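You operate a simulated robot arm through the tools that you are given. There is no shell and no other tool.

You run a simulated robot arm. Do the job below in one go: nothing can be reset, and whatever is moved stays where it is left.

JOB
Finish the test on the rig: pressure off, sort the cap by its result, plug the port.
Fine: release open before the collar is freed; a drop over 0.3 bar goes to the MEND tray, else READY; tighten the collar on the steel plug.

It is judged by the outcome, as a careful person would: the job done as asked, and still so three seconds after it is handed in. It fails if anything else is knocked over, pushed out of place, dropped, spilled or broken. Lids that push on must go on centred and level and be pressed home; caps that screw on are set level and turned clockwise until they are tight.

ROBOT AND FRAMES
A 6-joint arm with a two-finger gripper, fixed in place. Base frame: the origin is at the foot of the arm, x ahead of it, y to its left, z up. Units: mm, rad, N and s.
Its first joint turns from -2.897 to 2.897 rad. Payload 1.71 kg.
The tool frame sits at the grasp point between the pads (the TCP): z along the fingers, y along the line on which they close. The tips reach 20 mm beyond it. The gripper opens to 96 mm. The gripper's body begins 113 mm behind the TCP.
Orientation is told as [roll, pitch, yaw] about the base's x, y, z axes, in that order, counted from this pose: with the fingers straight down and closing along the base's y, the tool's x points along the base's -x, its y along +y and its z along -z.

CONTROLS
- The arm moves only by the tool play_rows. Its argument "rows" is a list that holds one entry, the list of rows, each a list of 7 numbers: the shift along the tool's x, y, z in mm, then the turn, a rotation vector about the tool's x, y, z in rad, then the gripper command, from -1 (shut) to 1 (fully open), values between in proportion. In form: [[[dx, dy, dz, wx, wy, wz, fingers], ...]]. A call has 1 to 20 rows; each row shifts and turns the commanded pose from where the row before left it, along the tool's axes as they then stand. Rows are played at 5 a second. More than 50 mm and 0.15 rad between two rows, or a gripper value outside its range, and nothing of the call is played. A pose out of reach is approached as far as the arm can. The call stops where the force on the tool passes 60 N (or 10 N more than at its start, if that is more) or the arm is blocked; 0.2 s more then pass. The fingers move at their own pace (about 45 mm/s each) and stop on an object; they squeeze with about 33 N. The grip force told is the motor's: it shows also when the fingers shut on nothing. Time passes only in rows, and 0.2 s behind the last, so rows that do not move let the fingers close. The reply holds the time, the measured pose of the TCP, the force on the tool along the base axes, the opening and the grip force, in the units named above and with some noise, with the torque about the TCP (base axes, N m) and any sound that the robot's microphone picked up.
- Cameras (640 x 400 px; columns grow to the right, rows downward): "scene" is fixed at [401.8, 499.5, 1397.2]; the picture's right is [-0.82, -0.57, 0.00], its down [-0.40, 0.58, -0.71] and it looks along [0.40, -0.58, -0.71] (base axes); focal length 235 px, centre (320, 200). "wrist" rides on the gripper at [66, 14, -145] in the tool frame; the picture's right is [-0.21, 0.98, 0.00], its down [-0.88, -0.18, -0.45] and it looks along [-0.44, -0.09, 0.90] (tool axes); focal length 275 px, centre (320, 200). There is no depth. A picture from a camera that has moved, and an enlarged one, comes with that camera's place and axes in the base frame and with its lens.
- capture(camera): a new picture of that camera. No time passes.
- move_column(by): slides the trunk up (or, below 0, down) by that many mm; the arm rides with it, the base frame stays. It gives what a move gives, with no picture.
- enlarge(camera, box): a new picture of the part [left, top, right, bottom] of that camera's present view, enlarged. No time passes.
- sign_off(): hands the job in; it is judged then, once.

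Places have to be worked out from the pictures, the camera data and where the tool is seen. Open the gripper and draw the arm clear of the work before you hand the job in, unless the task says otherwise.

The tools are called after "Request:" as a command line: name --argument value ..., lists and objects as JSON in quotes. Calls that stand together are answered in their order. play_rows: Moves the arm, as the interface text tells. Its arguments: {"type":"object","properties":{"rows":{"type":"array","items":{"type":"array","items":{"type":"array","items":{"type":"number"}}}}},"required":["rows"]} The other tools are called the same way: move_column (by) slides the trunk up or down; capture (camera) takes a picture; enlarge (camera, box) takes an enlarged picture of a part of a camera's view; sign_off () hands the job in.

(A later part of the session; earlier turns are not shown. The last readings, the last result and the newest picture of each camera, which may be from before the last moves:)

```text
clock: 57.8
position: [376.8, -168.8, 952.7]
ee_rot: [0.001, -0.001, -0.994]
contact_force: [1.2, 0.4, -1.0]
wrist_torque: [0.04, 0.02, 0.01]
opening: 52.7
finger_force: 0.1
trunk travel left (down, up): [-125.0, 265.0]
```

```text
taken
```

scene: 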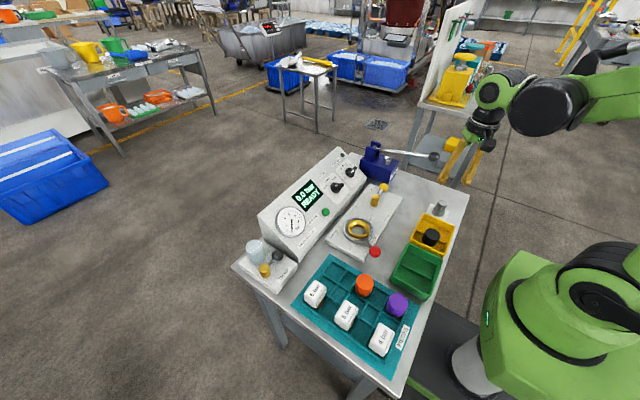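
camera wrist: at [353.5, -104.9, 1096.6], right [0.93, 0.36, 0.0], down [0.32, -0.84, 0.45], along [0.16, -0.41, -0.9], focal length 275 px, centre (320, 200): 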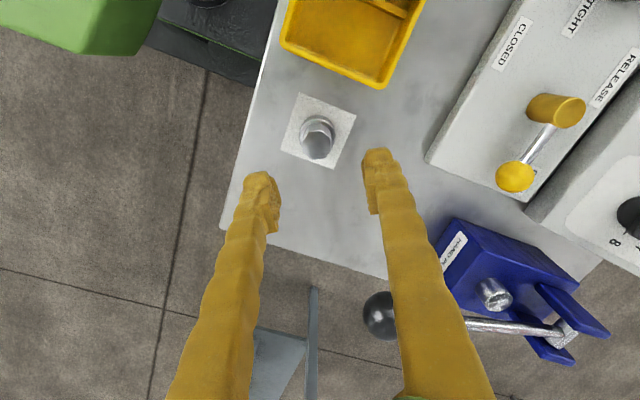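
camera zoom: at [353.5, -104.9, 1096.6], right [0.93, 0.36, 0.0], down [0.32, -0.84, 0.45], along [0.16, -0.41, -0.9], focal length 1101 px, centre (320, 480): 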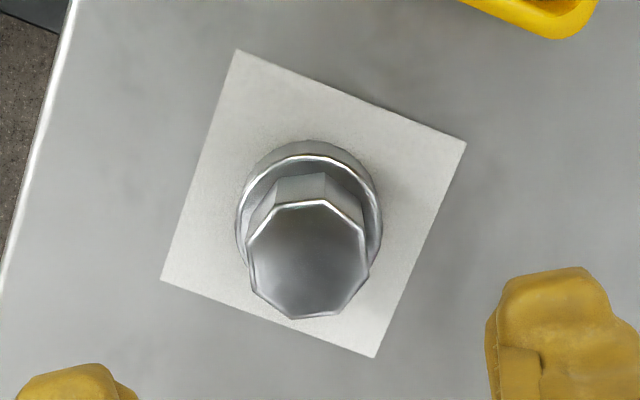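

The flats line up with the closing axis, and the plug axis is at about (375, −169). I shift 2 mm and descend, keeping the tips a few mm above the flange.

Request:
play_rows --rows '[[[0.2, -2.2, 0, 0, 0, 0, 0.1], [0, 0, 30, 0, 0, 0, 0.1], [0, 0, 30, 0, 0, 0, 0.1], [0, 0, 28, 0, 0, 0, 0.1], [0, 0, 15, 0, 0, 0, 0.1], [0, 0, 5, 0, 0, 0, 0.1], [0, 0, 0, 0, 0, 0, 0.1]]]'

Request:
capture --camera "wrist"

Request:
enlarge --camera "wrist" --box '[220, 110, 420, 235]'

Request:
enlarge --camera "scene" --box '[415, 175, 475, 225]'

```text
clock: 59.4
position: [373.8, -172.1, 846.6]
ee_rot: [0.0, -0.001, -0.994]
contact_force: [0.1, 0.1, 0.1]
wrist_torque: [0.01, 0.01, -0.01]
opening: 52.7
finger_force: 0.1
trunk travel left (down, up): [-125.0, 265.0]
```

```text
taken
camera wrist: at [349.9, -107.3, 989.4], right [0.93, 0.36, 0.0], down [0.32, -0.84, 0.45], along [0.16, -0.41, -0.9], focal length 275 px, centre (320, 200)
```

wrist: 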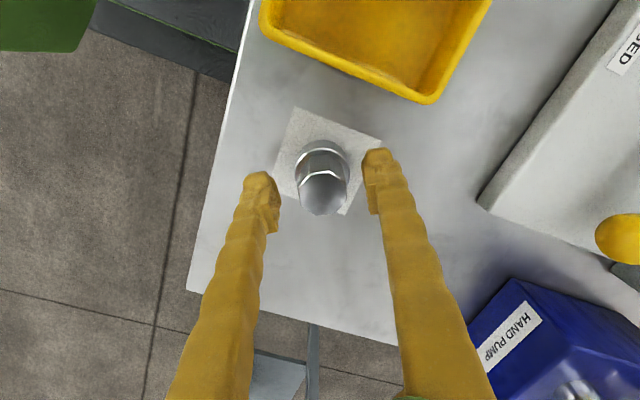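

```text
3.20 times, centred on (320, 172) of wrist
camera zoom: at [349.9, -107.3, 989.4], right [0.93, 0.36, 0.0], down [0.32, -0.84, 0.45], along [0.16, -0.41, -0.9], focal length 881 px, centre (320, 288)
```

zoom: 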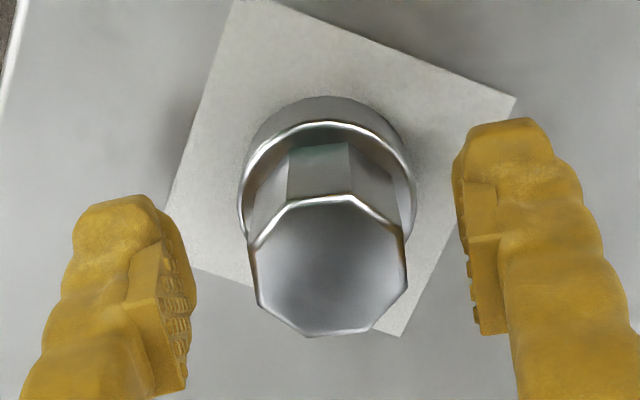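

```text
8.00 times, centred on (445, 200) of scene
camera zoom: at [401.8, 499.5, 1397.2], right [-0.82, -0.57, 0.0], down [-0.4, 0.58, -0.71], along [0.4, -0.58, -0.71], focal length 1882 px, centre (-680, 200)
```

zoom: 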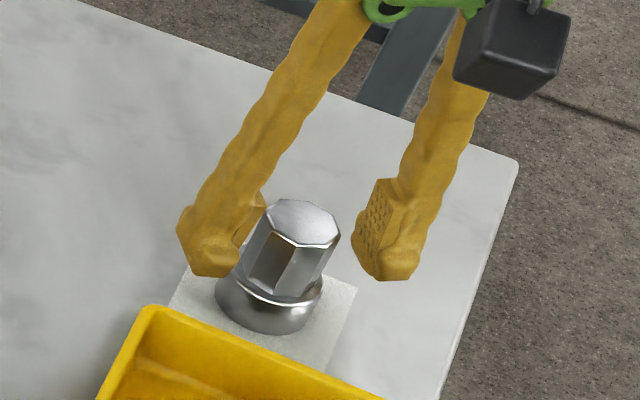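

By the wrist view the plug is about 2 mm towards +y of the tool frame. I correct by 1.7 mm, go 4 mm lower and close in gentle steps.

Request:
play_rows --rows '[[[1.4, 1.7, 4, 0, 0, 0, 0.1], [0, 0, 0, 0, 0, 0, -0.1], [0, 0, 0, 0, 0, 0, -0.25], [0, 0, 0, 0, 0, 0, -0.3]]]'

Request:
enlarge --camera "wrist" --box '[220, 110, 420, 235]'

```text
clock: 60.4
position: [376.0, -168.5, 841.3]
ee_rot: [0.0, 0.002, -0.995]
contact_force: [-0.5, 0.1, -0.7]
wrist_torque: [-0.03, 0.0, 0.03]
opening: 33.6
finger_force: 0.1
trunk travel left (down, up): [-125.0, 265.0]
```

```text
3.20 times, centred on (320, 172) of wrist
camera zoom: at [351.1, -104.5, 985.4], right [0.93, 0.36, 0.0], down [0.32, -0.84, 0.45], along [0.16, -0.41, -0.9], focal length 881 px, centre (320, 288)
```

zoom: 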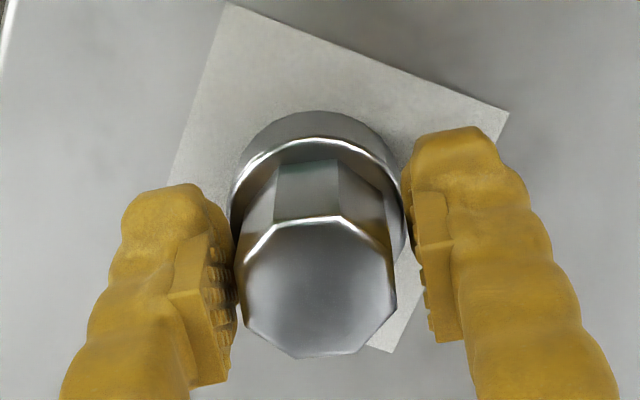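

The left pad is nearly touching while the right has a gap, so I shift back 2 mm along the closing axis and then close.

Request:
play_rows --rows '[[[0, -2, 0, 0, 0, 0, -0.3], [0, 0, 0, 0, 0, 0, -0.3]]]'

Request:
enlarge --camera "wrist" --box '[220, 110, 420, 235]'

```text
clock: 61.0
position: [372.1, -167.8, 842.2]
ee_rot: [-0.001, 0.001, -0.993]
contact_force: [0.1, 0.1, 0.8]
wrist_torque: [0.01, 0.02, -0.02]
opening: 33.7
finger_force: 0.1
trunk travel left (down, up): [-125.0, 265.0]
```

```text
3.20 times, centred on (320, 172) of wrist
camera zoom: at [349.7, -105.3, 985.1], right [0.93, 0.36, 0.0], down [0.32, -0.84, 0.45], along [0.16, -0.42, -0.9], focal length 881 px, centre (320, 288)
```

zoom: 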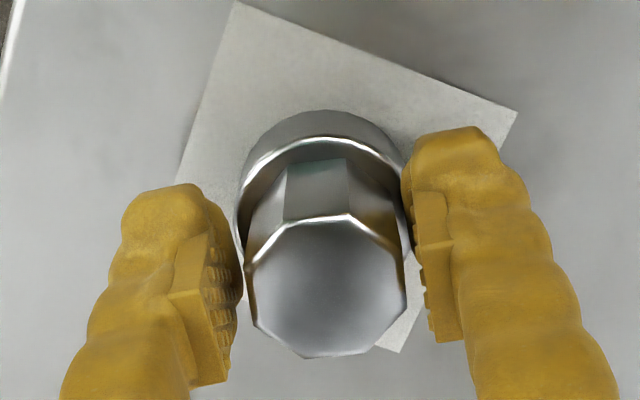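

Well centred now. I close onto the plug in small steps.

Request:
play_rows --rows '[[[0, 0, 0, 0, 0, 0, -0.36], [0, 0, 0, 0, 0, 0, -0.4], [0, 0, 0, 0, 0, 0, -0.44], [0, 0, 0, 0, 0, 0, -0.6]]]'

Request:
enlarge --camera "wrist" --box '[220, 110, 420, 235]'

```text
clock: 62.0
position: [372.4, -168.8, 840.7]
ee_rot: [0.001, 0.001, -0.996]
contact_force: [0.4, -0.5, -0.2]
wrist_torque: [-0.01, -0.01, 0.0]
opening: 26.4
finger_force: 32.6
trunk travel left (down, up): [-125.0, 265.0]
```

```text
3.20 times, centred on (320, 172) of wrist
camera zoom: at [349.3, -105.2, 985.1], right [0.93, 0.36, 0.0], down [0.32, -0.84, 0.45], along [0.16, -0.42, -0.9], focal length 881 px, centre (320, 288)
```

zoom: 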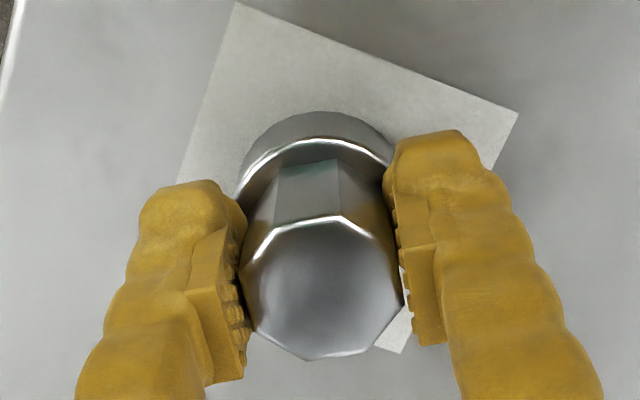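

The plug is gripped firmly (26.4 mm, 33 N) with no net force. I lift it straight up.

Request:
play_rows --rows '[[[0, 0, -4, 0, 0, 0, -0.7], [0, 0, -8, 0, 0, 0, -0.7], [0, 0, -25, 0, 0, 0, -0.7], [0, 0, -40, 0, 0, 0, -0.7], [0, 0, -45, 0, 0, 0, -0.7], [0, 0, 0, 0, 0, 0, -0.7], [0, 0, 0, 0, 0, 0, -0.7]]]'

Request:
capture --camera "wrist"

Request:
enlarge --camera "scene" --box '[400, 130, 500, 230]'

```text
clock: 63.2
position: [464.7, -215.1, 978.6]
ee_rot: [0.012, 0.005, -0.989]
contact_force: [-5.4, 31.8, 4.8]
wrist_torque: [1.1, -0.11, -0.45]
opening: 27.7
finger_force: 33.0
trunk travel left (down, up): [-125.0, 265.0]
stopped in row 6: the force on the tool passed its limit at 99 N (the readings are from after the stop); the commanded pose is now the measured one
```

```text
taken
camera wrist: at [439.6, -153.6, 1122.4], right [0.93, 0.36, 0.01], down [0.32, -0.84, 0.44], along [0.17, -0.4, -0.9], focal length 275 px, centre (320, 200)
```

wrist: 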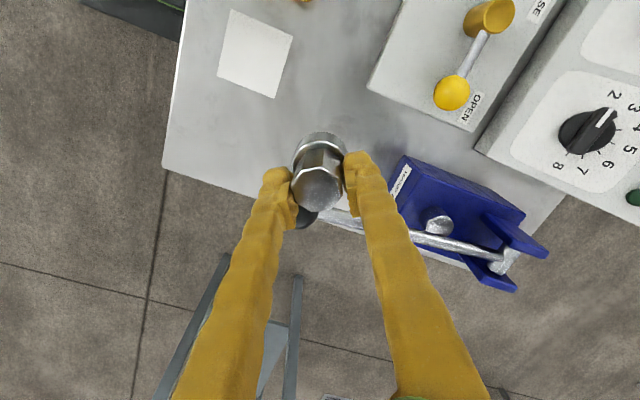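

```text
4.00 times, centred on (450, 180) of scene
camera zoom: at [401.8, 499.5, 1397.2], right [-0.82, -0.57, 0.0], down [-0.4, 0.58, -0.71], along [0.4, -0.58, -0.71], focal length 941 px, centre (-200, 280)
```

zoom: 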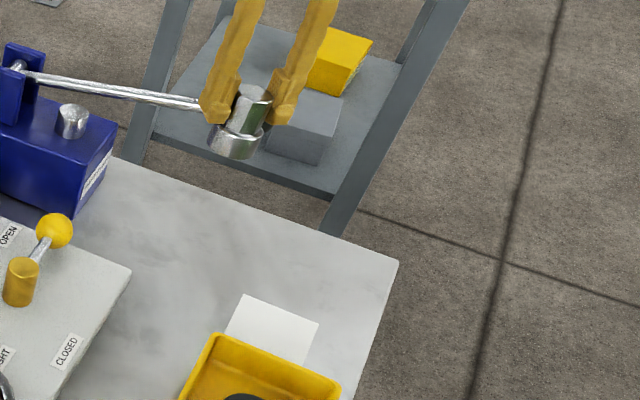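

The arm veered far off a straight lift, to (465, −215), and touched the pump handle. I freeze and inspect the scene before commanding anything.

Request:
capture --camera "scene"

Request:
enlarge --camera "scene" --box '[350, 120, 470, 200]'

Request:
enlarge --camera "wrist" --box '[240, 120, 540, 300]'

```text
taken
```

scene: 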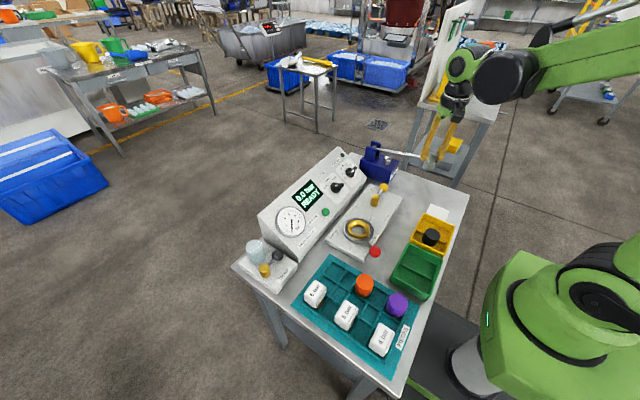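

```text
5.00 times, centred on (410, 160) of scene
camera zoom: at [401.8, 499.5, 1397.2], right [-0.82, -0.57, 0.0], down [-0.4, 0.58, -0.71], along [0.4, -0.58, -0.71], focal length 1176 px, centre (-130, 400)
```

zoom: 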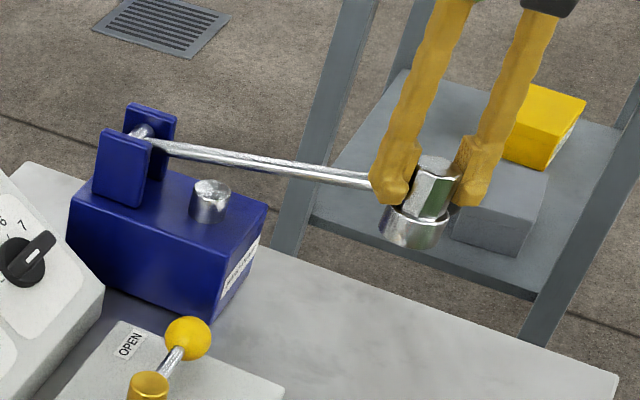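

```text
2.13 times, centred on (390, 210) of wrist
camera zoom: at [439.6, -153.6, 1122.4], right [0.93, 0.36, 0.01], down [0.32, -0.84, 0.44], along [0.17, -0.4, -0.9], focal length 587 px, centre (171, 179)
```

zoom: 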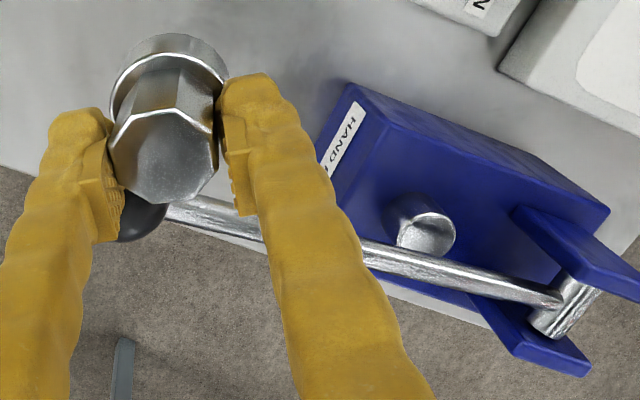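

The pump handle looks unmoved (ball still near (465, −246)), and the plug is still gripped. I ease away from the handle in +y with one small step and check the response.

Request:
play_rows --rows '[[[5, 3.3, 0, 0, 0, 0, -0.7], [5, 3.3, 0, 0, 0, 0, -0.7]]]'

Request:
enlarge --camera "scene" --box '[350, 120, 470, 200]'

```text
clock: 63.9
position: [466.6, -207.7, 977.3]
ee_rot: [0.01, 0.005, -0.992]
contact_force: [0.8, 0.4, -1.4]
wrist_torque: [0.02, -0.01, 0.03]
opening: 26.9
finger_force: 32.3
trunk travel left (down, up): [-125.0, 265.0]
```

```text
5.00 times, centred on (410, 160) of scene
camera zoom: at [401.8, 499.5, 1397.2], right [-0.82, -0.57, 0.0], down [-0.4, 0.58, -0.71], along [0.4, -0.58, -0.71], focal length 1176 px, centre (-130, 400)
```

zoom: 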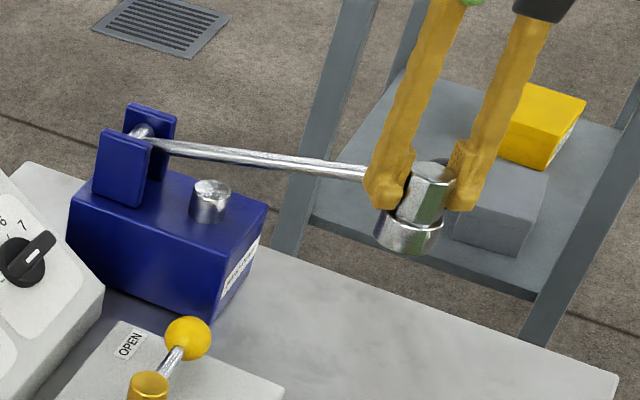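

Contact is cleared. I keep moving away in +y with short, slow steps, checking the tracking each time.

Request:
play_rows --rows '[[[12, 8, 0, 0, 0, 0, -0.7], [16, 10.5, 0, 0, 0, 0, -0.7], [16, 10.5, 0, 0, 0, 0, -0.7], [0, 0, 0, 0, 0, 0, -0.7]]]'

Request:
enlarge --camera "scene" --box '[350, 120, 470, 200]'

Request:
capture --camera "wrist"

```text
clock: 64.8
position: [459.3, -142.8, 977.3]
ee_rot: [0.014, 0.004, -0.976]
contact_force: [0.0, 0.9, -0.8]
wrist_torque: [-0.01, -0.06, 0.01]
opening: 26.8
finger_force: 32.6
trunk travel left (down, up): [-125.0, 265.0]
```

```text
5.00 times, centred on (410, 160) of scene
camera zoom: at [401.8, 499.5, 1397.2], right [-0.82, -0.57, 0.0], down [-0.4, 0.58, -0.71], along [0.4, -0.58, -0.71], focal length 1176 px, centre (-130, 400)
```

zoom: 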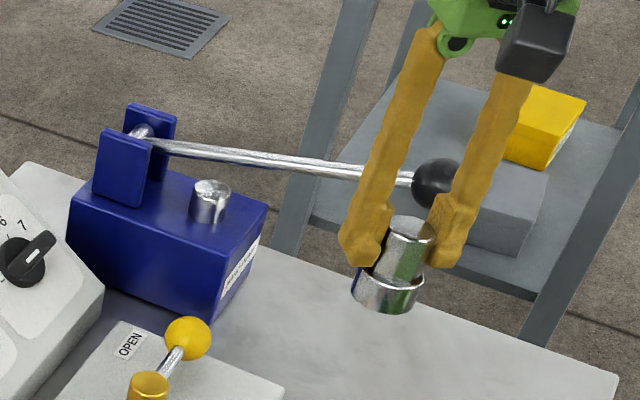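

```text
taken
camera wrist: at [434.0, -81.0, 1122.4], right [0.93, 0.38, 0.01], down [0.33, -0.83, 0.44], along [0.17, -0.4, -0.9], focal length 275 px, centre (320, 200)
```

wrist: 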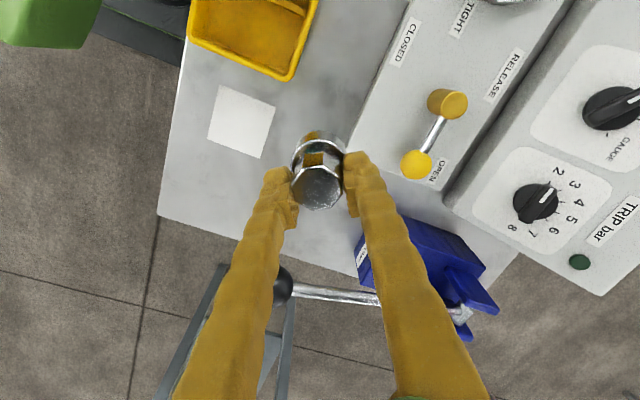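

The pump handle is back in plain view and where it was. Tracking shows some overshoot, so I hold still to see where the arm settles.

Request:
play_rows --rows '[[[0, 0, 0, 0, 0, 0, -0.7], [0, 0, 0, 0, 0, 0, -0.7]]]'

```text
clock: 65.5
position: [459.6, -144.3, 976.2]
ee_rot: [0.011, 0.005, -0.978]
contact_force: [1.7, -0.8, -1.8]
wrist_torque: [0.0, -0.01, 0.01]
opening: 26.3
finger_force: 32.9
trunk travel left (down, up): [-125.0, 265.0]
```

Stable now. I take out the small tilt and travel towards the port in moderate steps, with a check halfway.

Request:
play_rows --rows '[[[5, 8, 0, 0.011, -0.005, 0, -0.7], [12, 19, 0, 0, 0, 0, -0.7], [16, 26, 0, 0, 0, 0, -0.7], [16, 26, 0, 0, 0, 0, -0.7], [12, 19, 0, 0, 0, 0, -0.7], [5, 8, 0, 0, 0, 0, -0.7], [0, 0, 0, 0, 0, 0, -0.7], [0, 0, 0, 0, 0, 0, -0.7]]]'

Request:
capture --camera "wrist"

```text
clock: 67.2
position: [499.8, -32.2, 977.2]
ee_rot: [0.0, 0.001, -0.992]
contact_force: [-0.3, -1.1, -1.4]
wrist_torque: [0.01, 0.03, -0.01]
opening: 26.5
finger_force: 33.1
trunk travel left (down, up): [-125.0, 265.0]
```

```text
taken
camera wrist: at [476.4, 31.0, 1120.2], right [0.93, 0.36, 0.0], down [0.32, -0.84, 0.44], along [0.16, -0.41, -0.9], focal length 275 px, centre (320, 200)
```

wrist: 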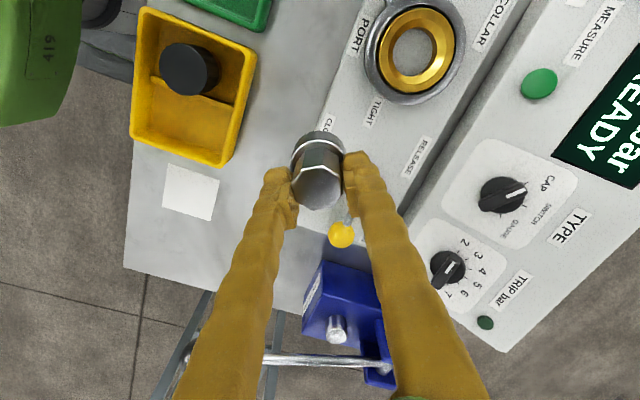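

The arm is at (500, −32) with the plug held level. I continue to just above the port.

Request:
play_rows --rows '[[[5, 9, 0, 0, 0, 0, -0.7], [10, 19, 0, 0, 0, 0, -0.7], [13, 24, 0, 0, 0, 0, -0.7], [13, 24, 0, 0, 0, 0, -0.7], [10, 19, 0, 0, 0, 0, -0.7], [5, 9, 0, 0, 0, 0, -0.7], [0, 0, 0, 0, 0, 0, -0.7], [0, 0, 0, 0, 0, 0, -0.7], [0, 0, 0, 0, 0, 0, -0.7]]]'

Request:
capture --camera "wrist"

Request:
enlarge --camera "scene" --box '[310, 160, 430, 260]'

```text
clock: 69.2
position: [557.9, 70.8, 977.5]
ee_rot: [0.0, 0.0, -0.994]
contact_force: [-1.0, -0.1, -1.1]
wrist_torque: [-0.01, 0.01, -0.02]
opening: 26.6
finger_force: 33.1
trunk travel left (down, up): [-125.0, 265.0]
```

```text
taken
camera wrist: at [534.1, 134.2, 1121.1], right [0.93, 0.36, 0.0], down [0.32, -0.84, 0.44], along [0.16, -0.41, -0.9], focal length 275 px, centre (320, 200)
```

wrist: 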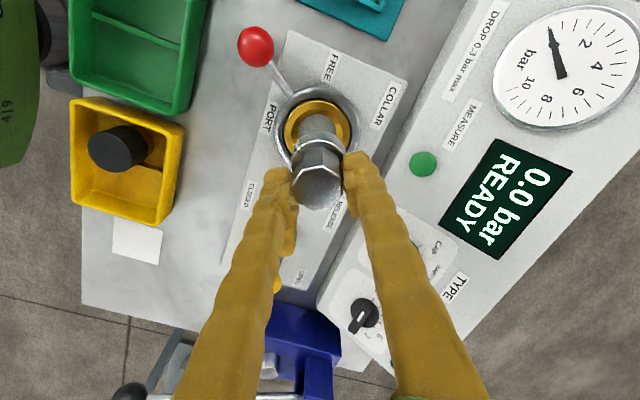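

```text
4.00 times, centred on (370, 210) of scene
camera zoom: at [401.8, 499.5, 1397.2], right [-0.82, -0.57, 0.0], down [-0.4, 0.58, -0.71], along [0.4, -0.58, -0.71], focal length 941 px, centre (120, 160)
```

zoom: 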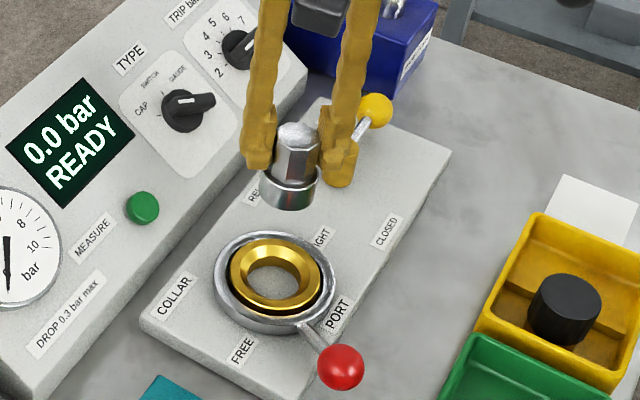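

I'm above the port. I zoom in to measure the plug's position in the grip relative to the port.

Request:
enlarge --camera "wrist" --box '[240, 70, 400, 220]'

```text
2.67 times, centred on (320, 145) of wrist
camera zoom: at [534.1, 134.2, 1121.1], right [0.93, 0.36, 0.0], down [0.32, -0.84, 0.44], along [0.16, -0.41, -0.9], focal length 734 px, centre (320, 347)
```

zoom: 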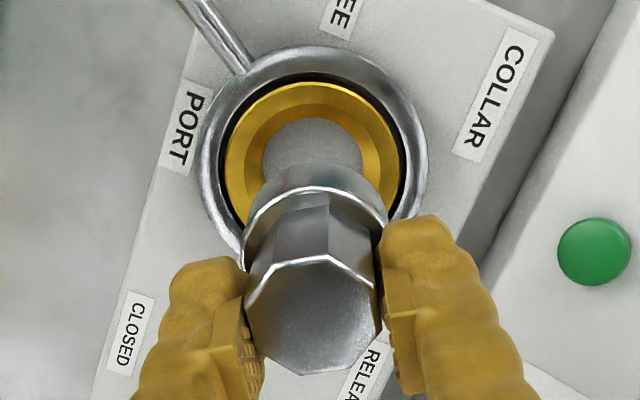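

The plug slipped about 6 mm along the pads when it touched the handle but is still upright. In the same image its axis is at about (554.7, 75.5) against the port's (555.8, 71.4). I correct that offset and descend to just above the rim.

Request:
play_rows --rows '[[[-4, -1.3, 0, 0, 0, 0, -0.7], [0, 0, 15, 0, 0, 0, -0.7], [0, 0, 25, 0, 0, 0, -0.7], [0, 0, 25, 0, 0, 0, -0.7], [0, 0, 15, 0, 0, 0, -0.7], [0, 0, 0, 0, 0, 0, -0.7], [0, 0, 0, 0, 0, 0, -0.7]]]'

Request:
enlarge --camera "wrist" --box '[220, 70, 420, 220]'

Request:
enlarge --camera "scene" --box '[310, 160, 430, 260]'

```text
clock: 70.8
position: [558.7, 66.5, 897.0]
ee_rot: [0.0, 0.0, -0.993]
contact_force: [-0.4, 0.1, -0.5]
wrist_torque: [0.0, 0.02, -0.01]
opening: 26.6
finger_force: 32.9
trunk travel left (down, up): [-125.0, 265.0]
```

```text
2.67 times, centred on (320, 145) of wrist
camera zoom: at [534.2, 130.6, 1040.3], right [0.93, 0.36, 0.0], down [0.32, -0.84, 0.44], along [0.16, -0.41, -0.9], focal length 734 px, centre (320, 347)
```

zoom: 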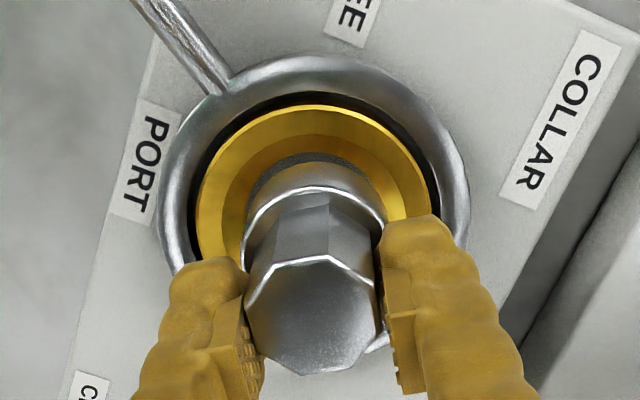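

```text
4.00 times, centred on (370, 210) of scene
camera zoom: at [401.8, 499.5, 1397.2], right [-0.82, -0.57, 0.0], down [-0.4, 0.58, -0.71], along [0.4, -0.58, -0.71], focal length 941 px, centre (120, 160)
```

zoom: 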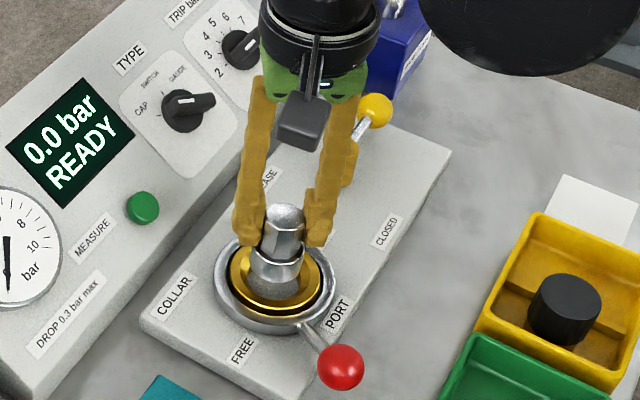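

The plug axis is now within 1 mm of the port axis. I nudge the last millimetre and lower it into the funnel slowly.

Request:
play_rows --rows '[[[-1, 0.2, 5, 0, 0, 0, -0.7], [0, 0, 8, 0, 0, 0, -0.7], [0, 0, 8, 0, 0, 0, -0.7], [0, 0, 4, 0, 0, 0, -0.7], [0, 0, 0, 0, 0, 0, -0.7]]]'

Request:
enlarge --camera "wrist" --box '[220, 70, 420, 220]'

Request:
enlarge --camera "scene" --box '[320, 190, 420, 255]'

```text
clock: 72.0
position: [558.3, 66.5, 870.6]
ee_rot: [0.0, 0.001, -0.993]
contact_force: [-2.6, -12.5, -0.9]
wrist_torque: [-0.49, 0.1, 0.1]
opening: 26.3
finger_force: 33.1
trunk travel left (down, up): [-125.0, 265.0]
```

```text
2.67 times, centred on (320, 145) of wrist
camera zoom: at [535.0, 129.7, 1014.3], right [0.93, 0.36, 0.0], down [0.32, -0.84, 0.44], along [0.16, -0.41, -0.9], focal length 734 px, centre (320, 347)
```

zoom: 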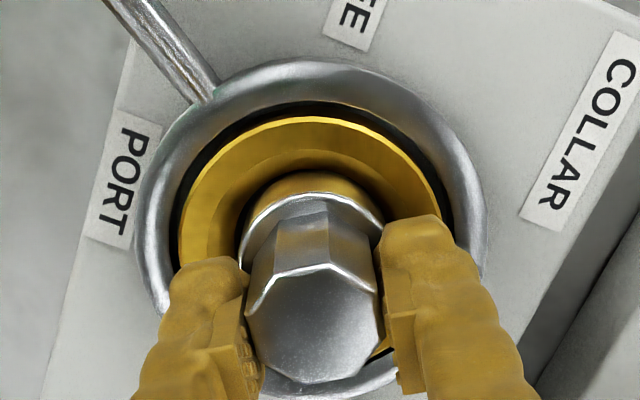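

```text
6.15 times, centred on (370, 222) of scene
camera zoom: at [401.8, 499.5, 1397.2], right [-0.82, -0.57, 0.0], down [-0.4, 0.58, -0.71], along [0.4, -0.58, -0.71], focal length 1448 px, centre (12, 62)
```

zoom: 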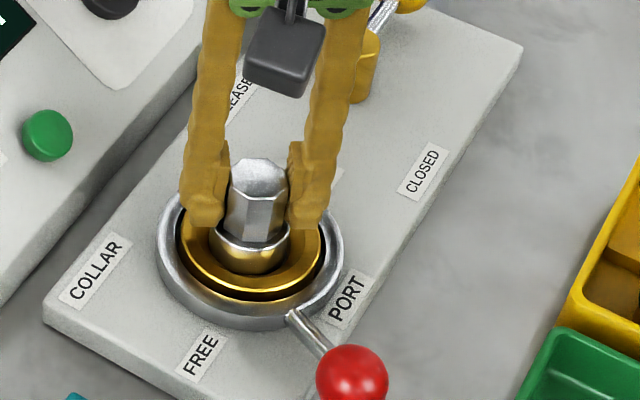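

There's a 12 N side force towards −y, so the plug rubs the +y wall of the funnel. I shift 1.5 mm in −y to relieve it.

Request:
play_rows --rows '[[[-1.3, -0.8, 0, 0, 0, 0, -0.7], [0, 0, 0, 0, 0, 0, -0.7]]]'

```text
clock: 72.7
position: [557.9, 64.2, 870.6]
ee_rot: [0.002, 0.003, -0.993]
contact_force: [-0.2, -0.2, -1.0]
wrist_torque: [-0.02, -0.01, 0.02]
opening: 26.4
finger_force: 32.8
trunk travel left (down, up): [-125.0, 265.0]
```

The side force is gone. I continue down in small steps.

Request:
play_rows --rows '[[[0, 0, 3, 0, 0, 0, -0.7], [0, 0, 0, 0, 0, 0, -0.7]]]'

```text
clock: 73.2
position: [558.9, 65.6, 868.1]
ee_rot: [0.001, 0.001, -0.994]
contact_force: [0.3, -0.8, -0.7]
wrist_torque: [-0.01, -0.02, -0.01]
opening: 26.5
finger_force: 32.9
trunk travel left (down, up): [-125.0, 265.0]
```

Request:
play_rows --rows '[[[0, 0, 3, 0, 0, 0, -0.7], [0, 0, 0, 0, 0, 0, -0.7]]]'

Request:
enlarge --camera "scene" --box '[320, 190, 420, 255]'

```text
clock: 73.8
position: [558.6, 64.9, 865.2]
ee_rot: [-0.002, 0.0, -0.994]
contact_force: [0.1, -0.1, -0.7]
wrist_torque: [0.04, -0.02, -0.01]
opening: 26.6
finger_force: 32.8
trunk travel left (down, up): [-125.0, 265.0]
```

```text
6.15 times, centred on (370, 222) of scene
camera zoom: at [401.8, 499.5, 1397.2], right [-0.82, -0.57, 0.0], down [-0.4, 0.58, -0.71], along [0.4, -0.58, -0.71], focal length 1448 px, centre (12, 62)
```

zoom: 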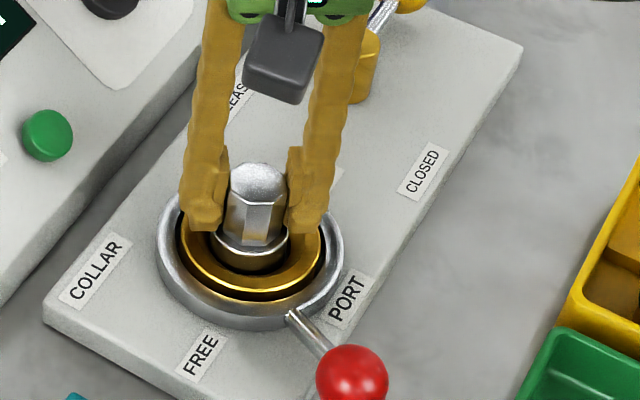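

Going in without force. I continue down.

Request:
play_rows --rows '[[[0, 0, 2.5, 0, 0, 0, -0.7], [0, 0, 0, 0, 0, 0, -0.7]]]'

```text
clock: 74.5
position: [559.3, 65.1, 864.2]
ee_rot: [-0.001, 0.001, -0.995]
contact_force: [0.7, -1.2, -1.6]
wrist_torque: [-0.01, -0.04, -0.01]
opening: 26.5
finger_force: 32.9
trunk travel left (down, up): [-125.0, 265.0]
```

Request:
play_rows --rows '[[[0, 0, 2.5, 0, 0, 0, -0.7], [0, 0, 0, 0, 0, 0, -0.7]]]'

```text
clock: 75.0
position: [557.9, 64.8, 862.5]
ee_rot: [0.002, 0.002, -0.993]
contact_force: [1.8, 0.6, 20.4]
wrist_torque: [-0.24, -0.22, 0.02]
opening: 26.6
finger_force: 33.4
trunk travel left (down, up): [-125.0, 265.0]
```

There's a 20 N upward reaction at z 862, about where the seat should be. I check by picture whether the plug is fully seated and level.

Request:
enlarge --camera "wrist" --box '[220, 70, 420, 220]'

Request:
enlarge --camera "scene" --box '[330, 200, 390, 245]'

```text
2.67 times, centred on (320, 145) of wrist
camera zoom: at [534.6, 128.1, 1005.5], right [0.93, 0.36, 0.0], down [0.32, -0.84, 0.44], along [0.16, -0.41, -0.9], focal length 734 px, centre (320, 347)
```

zoom: 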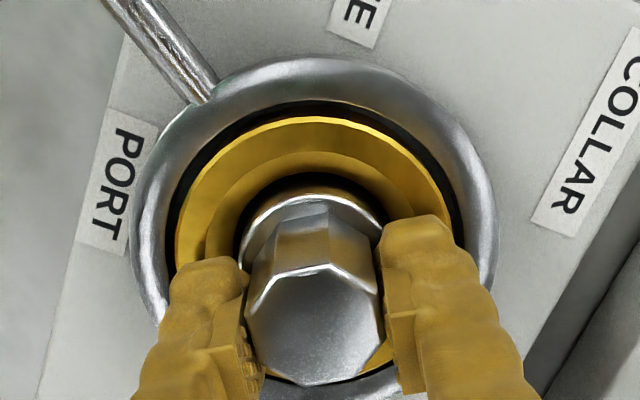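

```text
8.89 times, centred on (360, 222) of scene
camera zoom: at [401.8, 499.5, 1397.2], right [-0.82, -0.57, 0.0], down [-0.4, 0.58, -0.71], along [0.4, -0.58, -0.71], focal length 2091 px, centre (-36, 0)
```

zoom: 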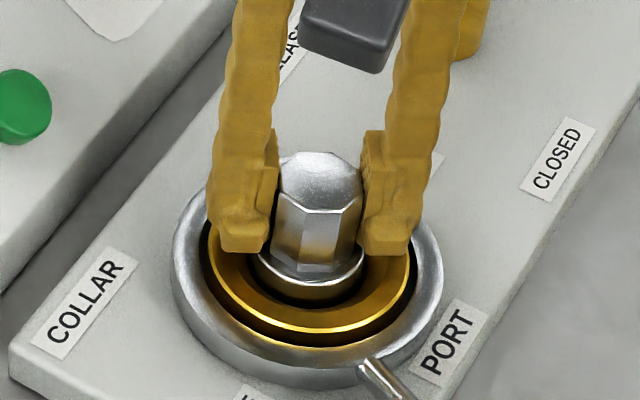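

The plug looks level and centred in the cup. I press slightly more to confirm it's on the seat.

Request:
play_rows --rows '[[[0, 0, 1, 0, 0, 0, -0.7], [0, 0, 0, 0, 0, 0, -0.7]]]'

```text
clock: 75.7
position: [558.5, 65.4, 861.2]
ee_rot: [0.0, 0.0, -0.992]
contact_force: [4.9, 2.1, 21.3]
wrist_torque: [-0.14, -0.26, 0.05]
opening: 26.4
finger_force: 33.5
trunk travel left (down, up): [-125.0, 265.0]
```

Request:
play_rows --rows '[[[0, 0, 1, 0, 0, 0, -0.7], [0, 0, 0, 0, 0, 0, -0.7]]]'

Request:
enlarge --camera "wrist" --box '[220, 70, 420, 220]'

```text
clock: 76.2
position: [557.4, 64.7, 859.9]
ee_rot: [-0.001, 0.0, -0.993]
contact_force: [5.2, 9.8, 39.6]
wrist_torque: [-0.1, -0.44, 0.09]
opening: 26.6
finger_force: 33.1
trunk travel left (down, up): [-125.0, 265.0]
```

```text
2.67 times, centred on (320, 145) of wrist
camera zoom: at [533.9, 127.9, 1003.9], right [0.93, 0.36, 0.0], down [0.32, -0.84, 0.44], along [0.16, -0.41, -0.9], focal length 734 px, centre (320, 347)
```

zoom: 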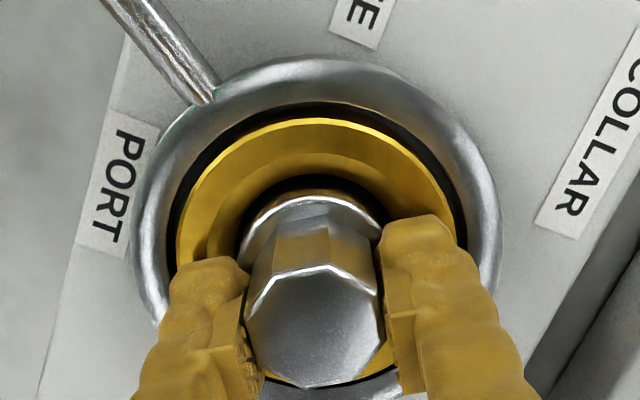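

Firm contact (40 N), so it's on its seat. I relax the load by 2 mm, then open the fingers slowly.

Request:
play_rows --rows '[[[0, 0, -1.5, 0, 0, 0, -0.7], [0, 0, 0, 0, 0, 0, -0.7]]]'

```text
clock: 76.8
position: [557.6, 63.5, 860.5]
ee_rot: [0.0, 0.0, -0.992]
contact_force: [0.4, 0.2, -0.1]
wrist_torque: [-0.01, -0.02, 0.0]
opening: 26.6
finger_force: 33.2
trunk travel left (down, up): [-125.0, 265.0]
```

The load is fully off. I open the fingers gradually.

Request:
play_rows --rows '[[[0, 0, 0, 0, 0, 0, -0.4], [0, 0, 0, 0, 0, 0, -0.3], [0, 0, 0, 0, 0, 0, -0.15], [0, 0, 0, 0, 0, 0, 0.0], [0, 0, 0, 0, 0, 0, 0.0]]]'

Request:
enlarge --camera "wrist" --box '[220, 70, 420, 220]'

Request:
enlarge --camera "scene" --box '[330, 200, 390, 245]'

```text
clock: 78.0
position: [559.2, 63.9, 860.4]
ee_rot: [0.002, -0.001, -0.991]
contact_force: [0.2, 0.3, 0.0]
wrist_torque: [0.0, 0.01, 0.0]
opening: 48.3
finger_force: 0.1
trunk travel left (down, up): [-125.0, 265.0]
```

```text
2.67 times, centred on (320, 145) of wrist
camera zoom: at [534.8, 127.6, 1004.7], right [0.93, 0.36, 0.0], down [0.32, -0.84, 0.44], along [0.16, -0.41, -0.9], focal length 734 px, centre (320, 347)
```

zoom: 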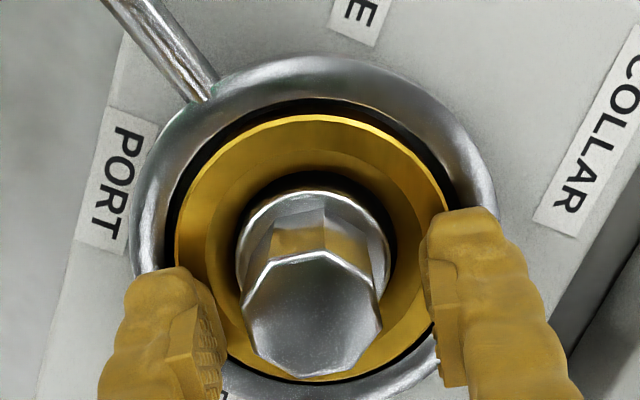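

```text
8.89 times, centred on (360, 222) of scene
camera zoom: at [401.8, 499.5, 1397.2], right [-0.82, -0.57, 0.0], down [-0.4, 0.58, -0.71], along [0.4, -0.58, -0.71], focal length 2091 px, centre (-36, 0)
```

zoom: 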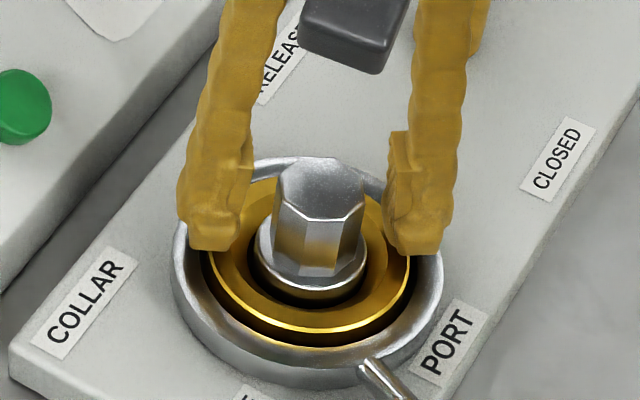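

The plug stands upright and centred in the port. I rise carefully, in short steps.

Request:
play_rows --rows '[[[0, 0, -5, 0, 0, 0, 0.0], [0, 0, -10, 0, 0, 0, 0.0], [0, 0, -15, 0, 0, 0, 0.0]]]'

```text
clock: 78.8
position: [557.8, 66.0, 889.6]
ee_rot: [-0.001, 0.001, -0.993]
contact_force: [-0.4, -0.4, -0.1]
wrist_torque: [0.03, 0.01, 0.02]
opening: 48.1
finger_force: 0.0
trunk travel left (down, up): [-125.0, 265.0]
```

Request:
play_rows --rows '[[[0, 0, -20, 0, 0, 0, 0.0], [0, 0, -25, 0, 0, 0, 0.05], [0, 0, -25, 0, 0, 0, 0.1], [0, 0, -15, 0, 0, 0, 0.1], [0, 0, 0, 0, 0, 0, 0.1]]]'

Request:
capture --camera "wrist"

Request:
enlarge --camera "wrist" --box '[230, 50, 410, 190]'

Request:
enlarge --camera "scene" --box '[310, 180, 430, 260]'

```text
clock: 80.0
position: [557.0, 64.5, 975.9]
ee_rot: [0.003, 0.0, -0.993]
contact_force: [-0.2, 0.0, 0.2]
wrist_torque: [0.01, 0.0, 0.02]
opening: 52.7
finger_force: 0.0
trunk travel left (down, up): [-125.0, 265.0]
```

```text
taken
camera wrist: at [534.5, 128.8, 1119.3], right [0.93, 0.36, 0.0], down [0.32, -0.84, 0.44], along [0.16, -0.41, -0.9], focal length 275 px, centre (320, 200)
```

wrist: 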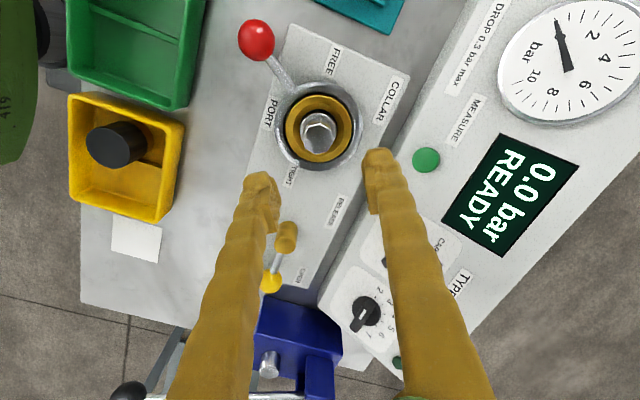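

```text
2.86 times, centred on (320, 120) of wrist
camera zoom: at [534.5, 128.8, 1119.3], right [0.93, 0.36, 0.0], down [0.32, -0.84, 0.44], along [0.16, -0.41, -0.9], focal length 786 px, centre (320, 429)
```

zoom: 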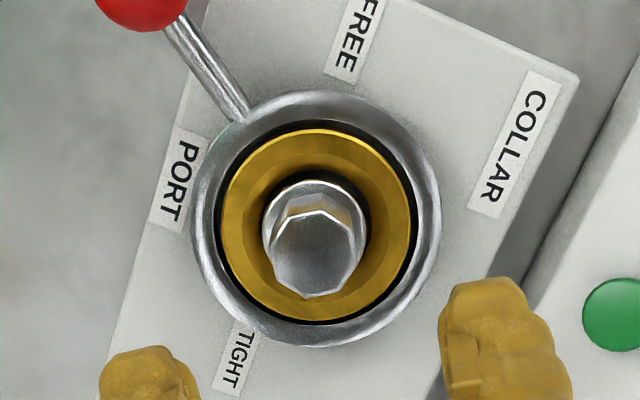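

```text
5.00 times, centred on (370, 220) of scene
camera zoom: at [401.8, 499.5, 1397.2], right [-0.82, -0.57, 0.0], down [-0.4, 0.58, -0.71], along [0.4, -0.58, -0.71], focal length 1176 px, centre (70, 100)
```

zoom: 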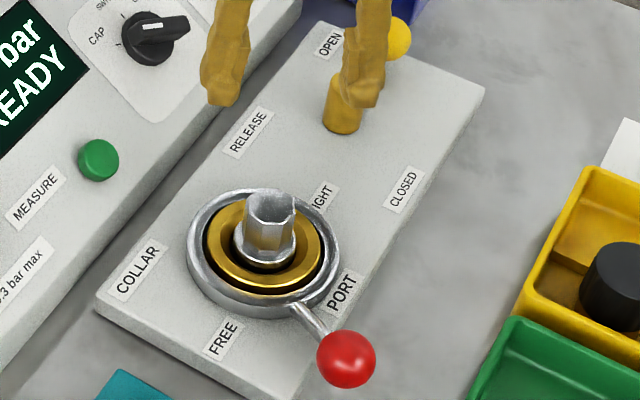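

The plug is centred and seated (top at about 868). Next comes the collar: the red ball is at about (478, 126), and I move the fork over it with yaw −0.61.

Request:
play_rows --rows '[[[15, -5, 0, 0, 0, 0, 0.1], [27, -9.5, 0, 0, 0, 0, 0.1], [27, -9.5, 0, 0, 0, 0, 0.1], [25.5, -9, 0, 0, 0, 0, 0.1], [0, 0, 0, 0, 0, -0.129, 0.1], [0, 0, 0, 0, 0, -0.129, 0.1], [0, 0, 0, 0, 0, -0.128, 0.1], [0, 0, 0, 0, 0, 0, 0.1], [0, 0, 0, 0, 0, 0, 0.1]]]'

Request:
capture --camera "wrist"

```text
clock: 82.0
position: [479.7, 125.6, 977.3]
ee_rot: [0.003, -0.001, -0.609]
contact_force: [0.8, 0.5, 0.1]
wrist_torque: [-0.01, 0.03, 0.01]
opening: 52.9
finger_force: 0.0
trunk travel left (down, up): [-125.0, 265.0]
```

```text
taken
camera wrist: at [433.7, 175.2, 1120.4], right [0.73, 0.69, 0.0], down [0.61, -0.65, 0.44], along [0.31, -0.32, -0.9], focal length 275 px, centre (320, 200)
```

wrist: 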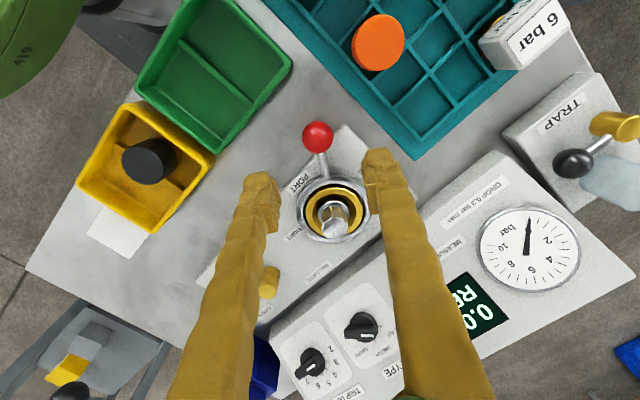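

The ball is on the fork's centre line. I descend around it in two stages.

Request:
play_rows --rows '[[[0, 0, 20, 0, 0, 0, 0.1], [0, 0, 25, 0, 0, 0, 0.1], [0, 0, 20, 0, 0, 0, 0.1], [0, 0, 10, 0, 0, 0, 0.1], [0, 0, 0, 0, 0, 0, 0.1]]]'

Request:
capture --camera "wrist"

```text
clock: 83.2
position: [479.6, 126.1, 901.5]
ee_rot: [0.002, 0.0, -0.606]
contact_force: [-0.4, 0.4, 0.6]
wrist_torque: [0.01, -0.01, -0.03]
opening: 53.1
finger_force: 0.1
trunk travel left (down, up): [-125.0, 265.0]
```

```text
taken
camera wrist: at [434.1, 175.7, 1045.2], right [0.73, 0.69, 0.0], down [0.61, -0.65, 0.44], along [0.31, -0.32, -0.9], focal length 275 px, centre (320, 200)
```

wrist: 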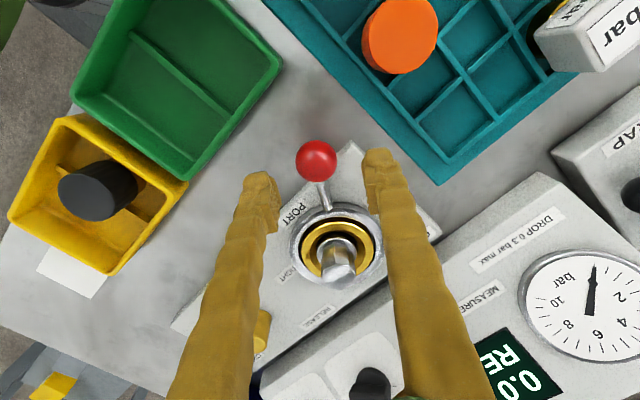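

Request:
play_rows --rows '[[[0, 0, 18, 0, 0, 0, 0.1], [0, 0, 18, 0, 0, 0, 0.1], [0, 0, 10, 0, 0, 0, 0.1], [0, 0, 0, 0, 0, 0, 0.1]]]'

Request:
capture --camera "wrist"

```text
clock: 84.2
position: [478.9, 127.3, 853.5]
ee_rot: [0.001, 0.0, -0.607]
contact_force: [0.4, 0.2, 0.6]
wrist_torque: [0.02, 0.03, -0.02]
opening: 52.8
finger_force: 0.0
trunk travel left (down, up): [-125.0, 265.0]
```

```text
taken
camera wrist: at [433.2, 176.6, 997.6], right [0.73, 0.69, 0.0], down [0.61, -0.65, 0.44], along [0.31, -0.32, -0.9], focal length 275 px, centre (320, 200)
```

wrist: 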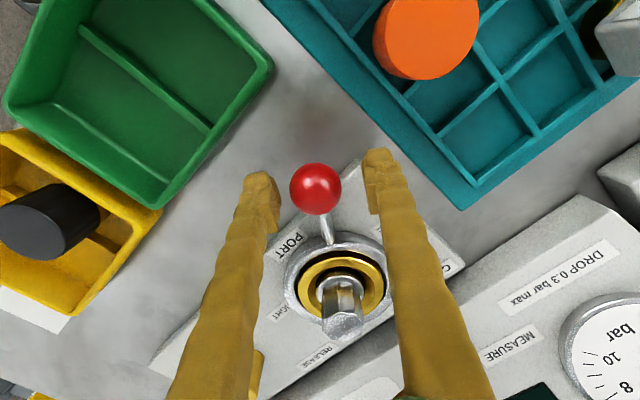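

The ball is in the fork. I swing the collar lever back towards TIGHT in small arc steps.

Request:
play_rows --rows '[[[-0.3, -7.6, 0, 0, 0, -0.08, 0.1], [-0.3, -7.6, 0, 0, 0, -0.08, 0.1], [-0.3, -7.6, 0, 0, 0, -0.08, 0.1], [-0.3, -7.6, 0, 0, 0, -0.08, 0.1], [0, 0, 0, 0, 0, 0, 0.1]]]'

Request:
capture --camera "wrist"

```text
clock: 85.5
position: [465.8, 99.5, 855.5]
ee_rot: [0.002, 0.0, -0.286]
contact_force: [-0.6, 0.5, -0.2]
wrist_torque: [0.01, -0.02, -0.01]
opening: 52.9
finger_force: 0.1
trunk travel left (down, up): [-125.0, 265.0]
```

```text
taken
camera wrist: at [407.7, 131.6, 998.8], right [0.47, 0.88, 0.0], down [0.79, -0.43, 0.44], along [0.39, -0.21, -0.9], focal length 275 px, centre (320, 200)
```

wrist: 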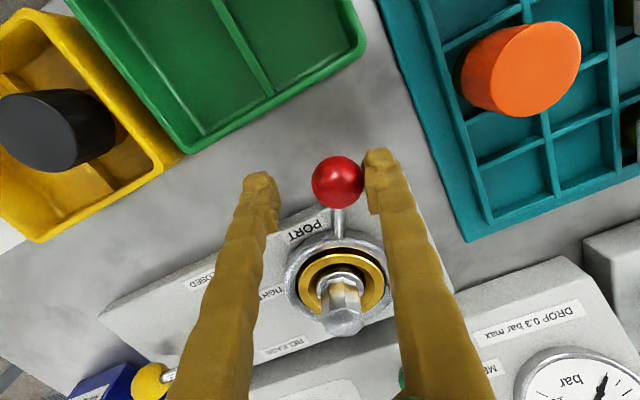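

The lever is following. I continue.

Request:
play_rows --rows '[[[-0.3, -7.6, 0, 0, 0, -0.08, 0.1], [-0.3, -7.6, 0, 0, 0, -0.08, 0.1], [-0.3, -7.6, 0, 0, 0, -0.08, 0.1], [-0.3, -7.6, 0, 0, 0, -0.08, 0.1], [-0.3, -7.6, 0, 0, 0, -0.08, 0.1], [0, 0, 0, 0, 0, 0, 0.1]]]'

Request:
capture --camera "wrist"

```text
clock: 86.8
position: [462.9, 60.5, 854.1]
ee_rot: [0.001, -0.001, 0.112]
contact_force: [-0.3, 1.1, -1.1]
wrist_torque: [0.03, -0.04, 0.01]
opening: 52.9
finger_force: 0.0
trunk travel left (down, up): [-125.0, 265.0]
```

```text
taken
camera wrist: at [396.7, 68.3, 998.0], right [0.09, 1.0, 0.0], down [0.89, -0.09, 0.44], along [0.44, -0.04, -0.9], focal length 275 px, centre (320, 200)
```

wrist: 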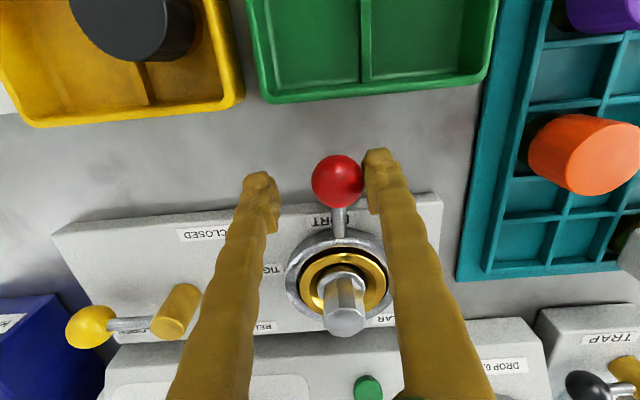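

Request:
play_rows --rows '[[[-0.3, -7.6, 0, 0, 0, -0.08, 0.1], [-0.3, -7.6, 0, 0, 0, -0.08, 0.1], [-0.3, -7.6, 0, 0, 0, -0.08, 0.1], [-0.3, -7.6, 0, 0, 0, -0.08, 0.1], [-0.3, -7.6, 0, 0, 0, -0.08, 0.1], [0, 0, 0, 0, 0, 0, 0.1]]]'

Request:
capture --camera "wrist"

```text
clock: 88.2
position: [473.5, 26.1, 854.1]
ee_rot: [0.0, 0.0, 0.511]
contact_force: [-0.8, 0.1, 0.2]
wrist_torque: [0.01, 0.03, 0.01]
opening: 53.0
finger_force: 0.5
trunk travel left (down, up): [-125.0, 265.0]
```

```text
taken
camera wrist: at [410.3, 6.9, 998.7], right [-0.3, 0.95, 0.0], down [0.85, 0.27, 0.45], along [0.42, 0.13, -0.9], focal length 275 px, centre (320, 200)
```

wrist: 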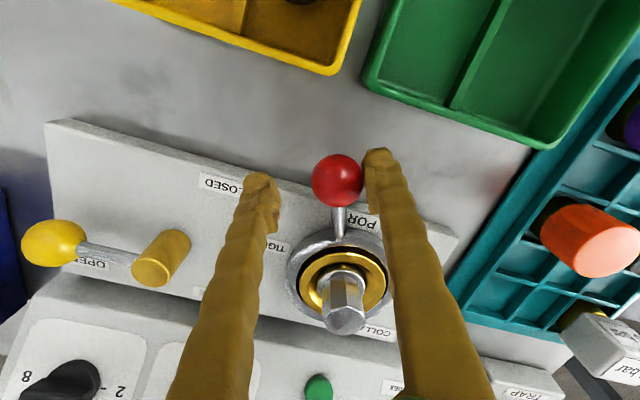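

About 10–15° remain to the original tight angle. I go on in smaller steps and watch for the stop.

Request:
play_rows --rows '[[[-0.2, -5.7, 0, 0, 0, -0.06, 0.1], [-0.2, -5.7, 0, 0, 0, -0.06, 0.1], [-0.2, -5.7, 0, 0, 0, -0.06, 0.1], [0, 0, 0, 0, 0, 0, 0.1]]]'

Request:
capture --camera "wrist"

```text
clock: 89.2
position: [483.8, 12.1, 854.9]
ee_rot: [0.0, -0.001, 0.692]
contact_force: [1.2, 0.0, -0.8]
wrist_torque: [0.02, -0.01, 0.04]
opening: 52.7
finger_force: 0.2
trunk travel left (down, up): [-125.0, 265.0]
```

```text
taken
camera wrist: at [424.9, -18.3, 998.6], right [-0.47, 0.88, 0.0], down [0.79, 0.42, 0.45], along [0.39, 0.21, -0.9], focal length 275 px, centre (320, 200)
```

wrist: 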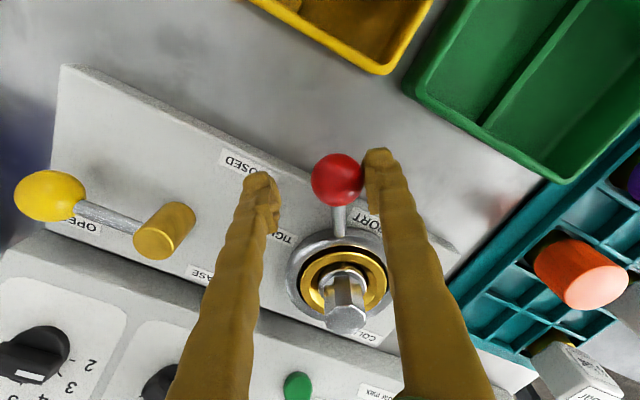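

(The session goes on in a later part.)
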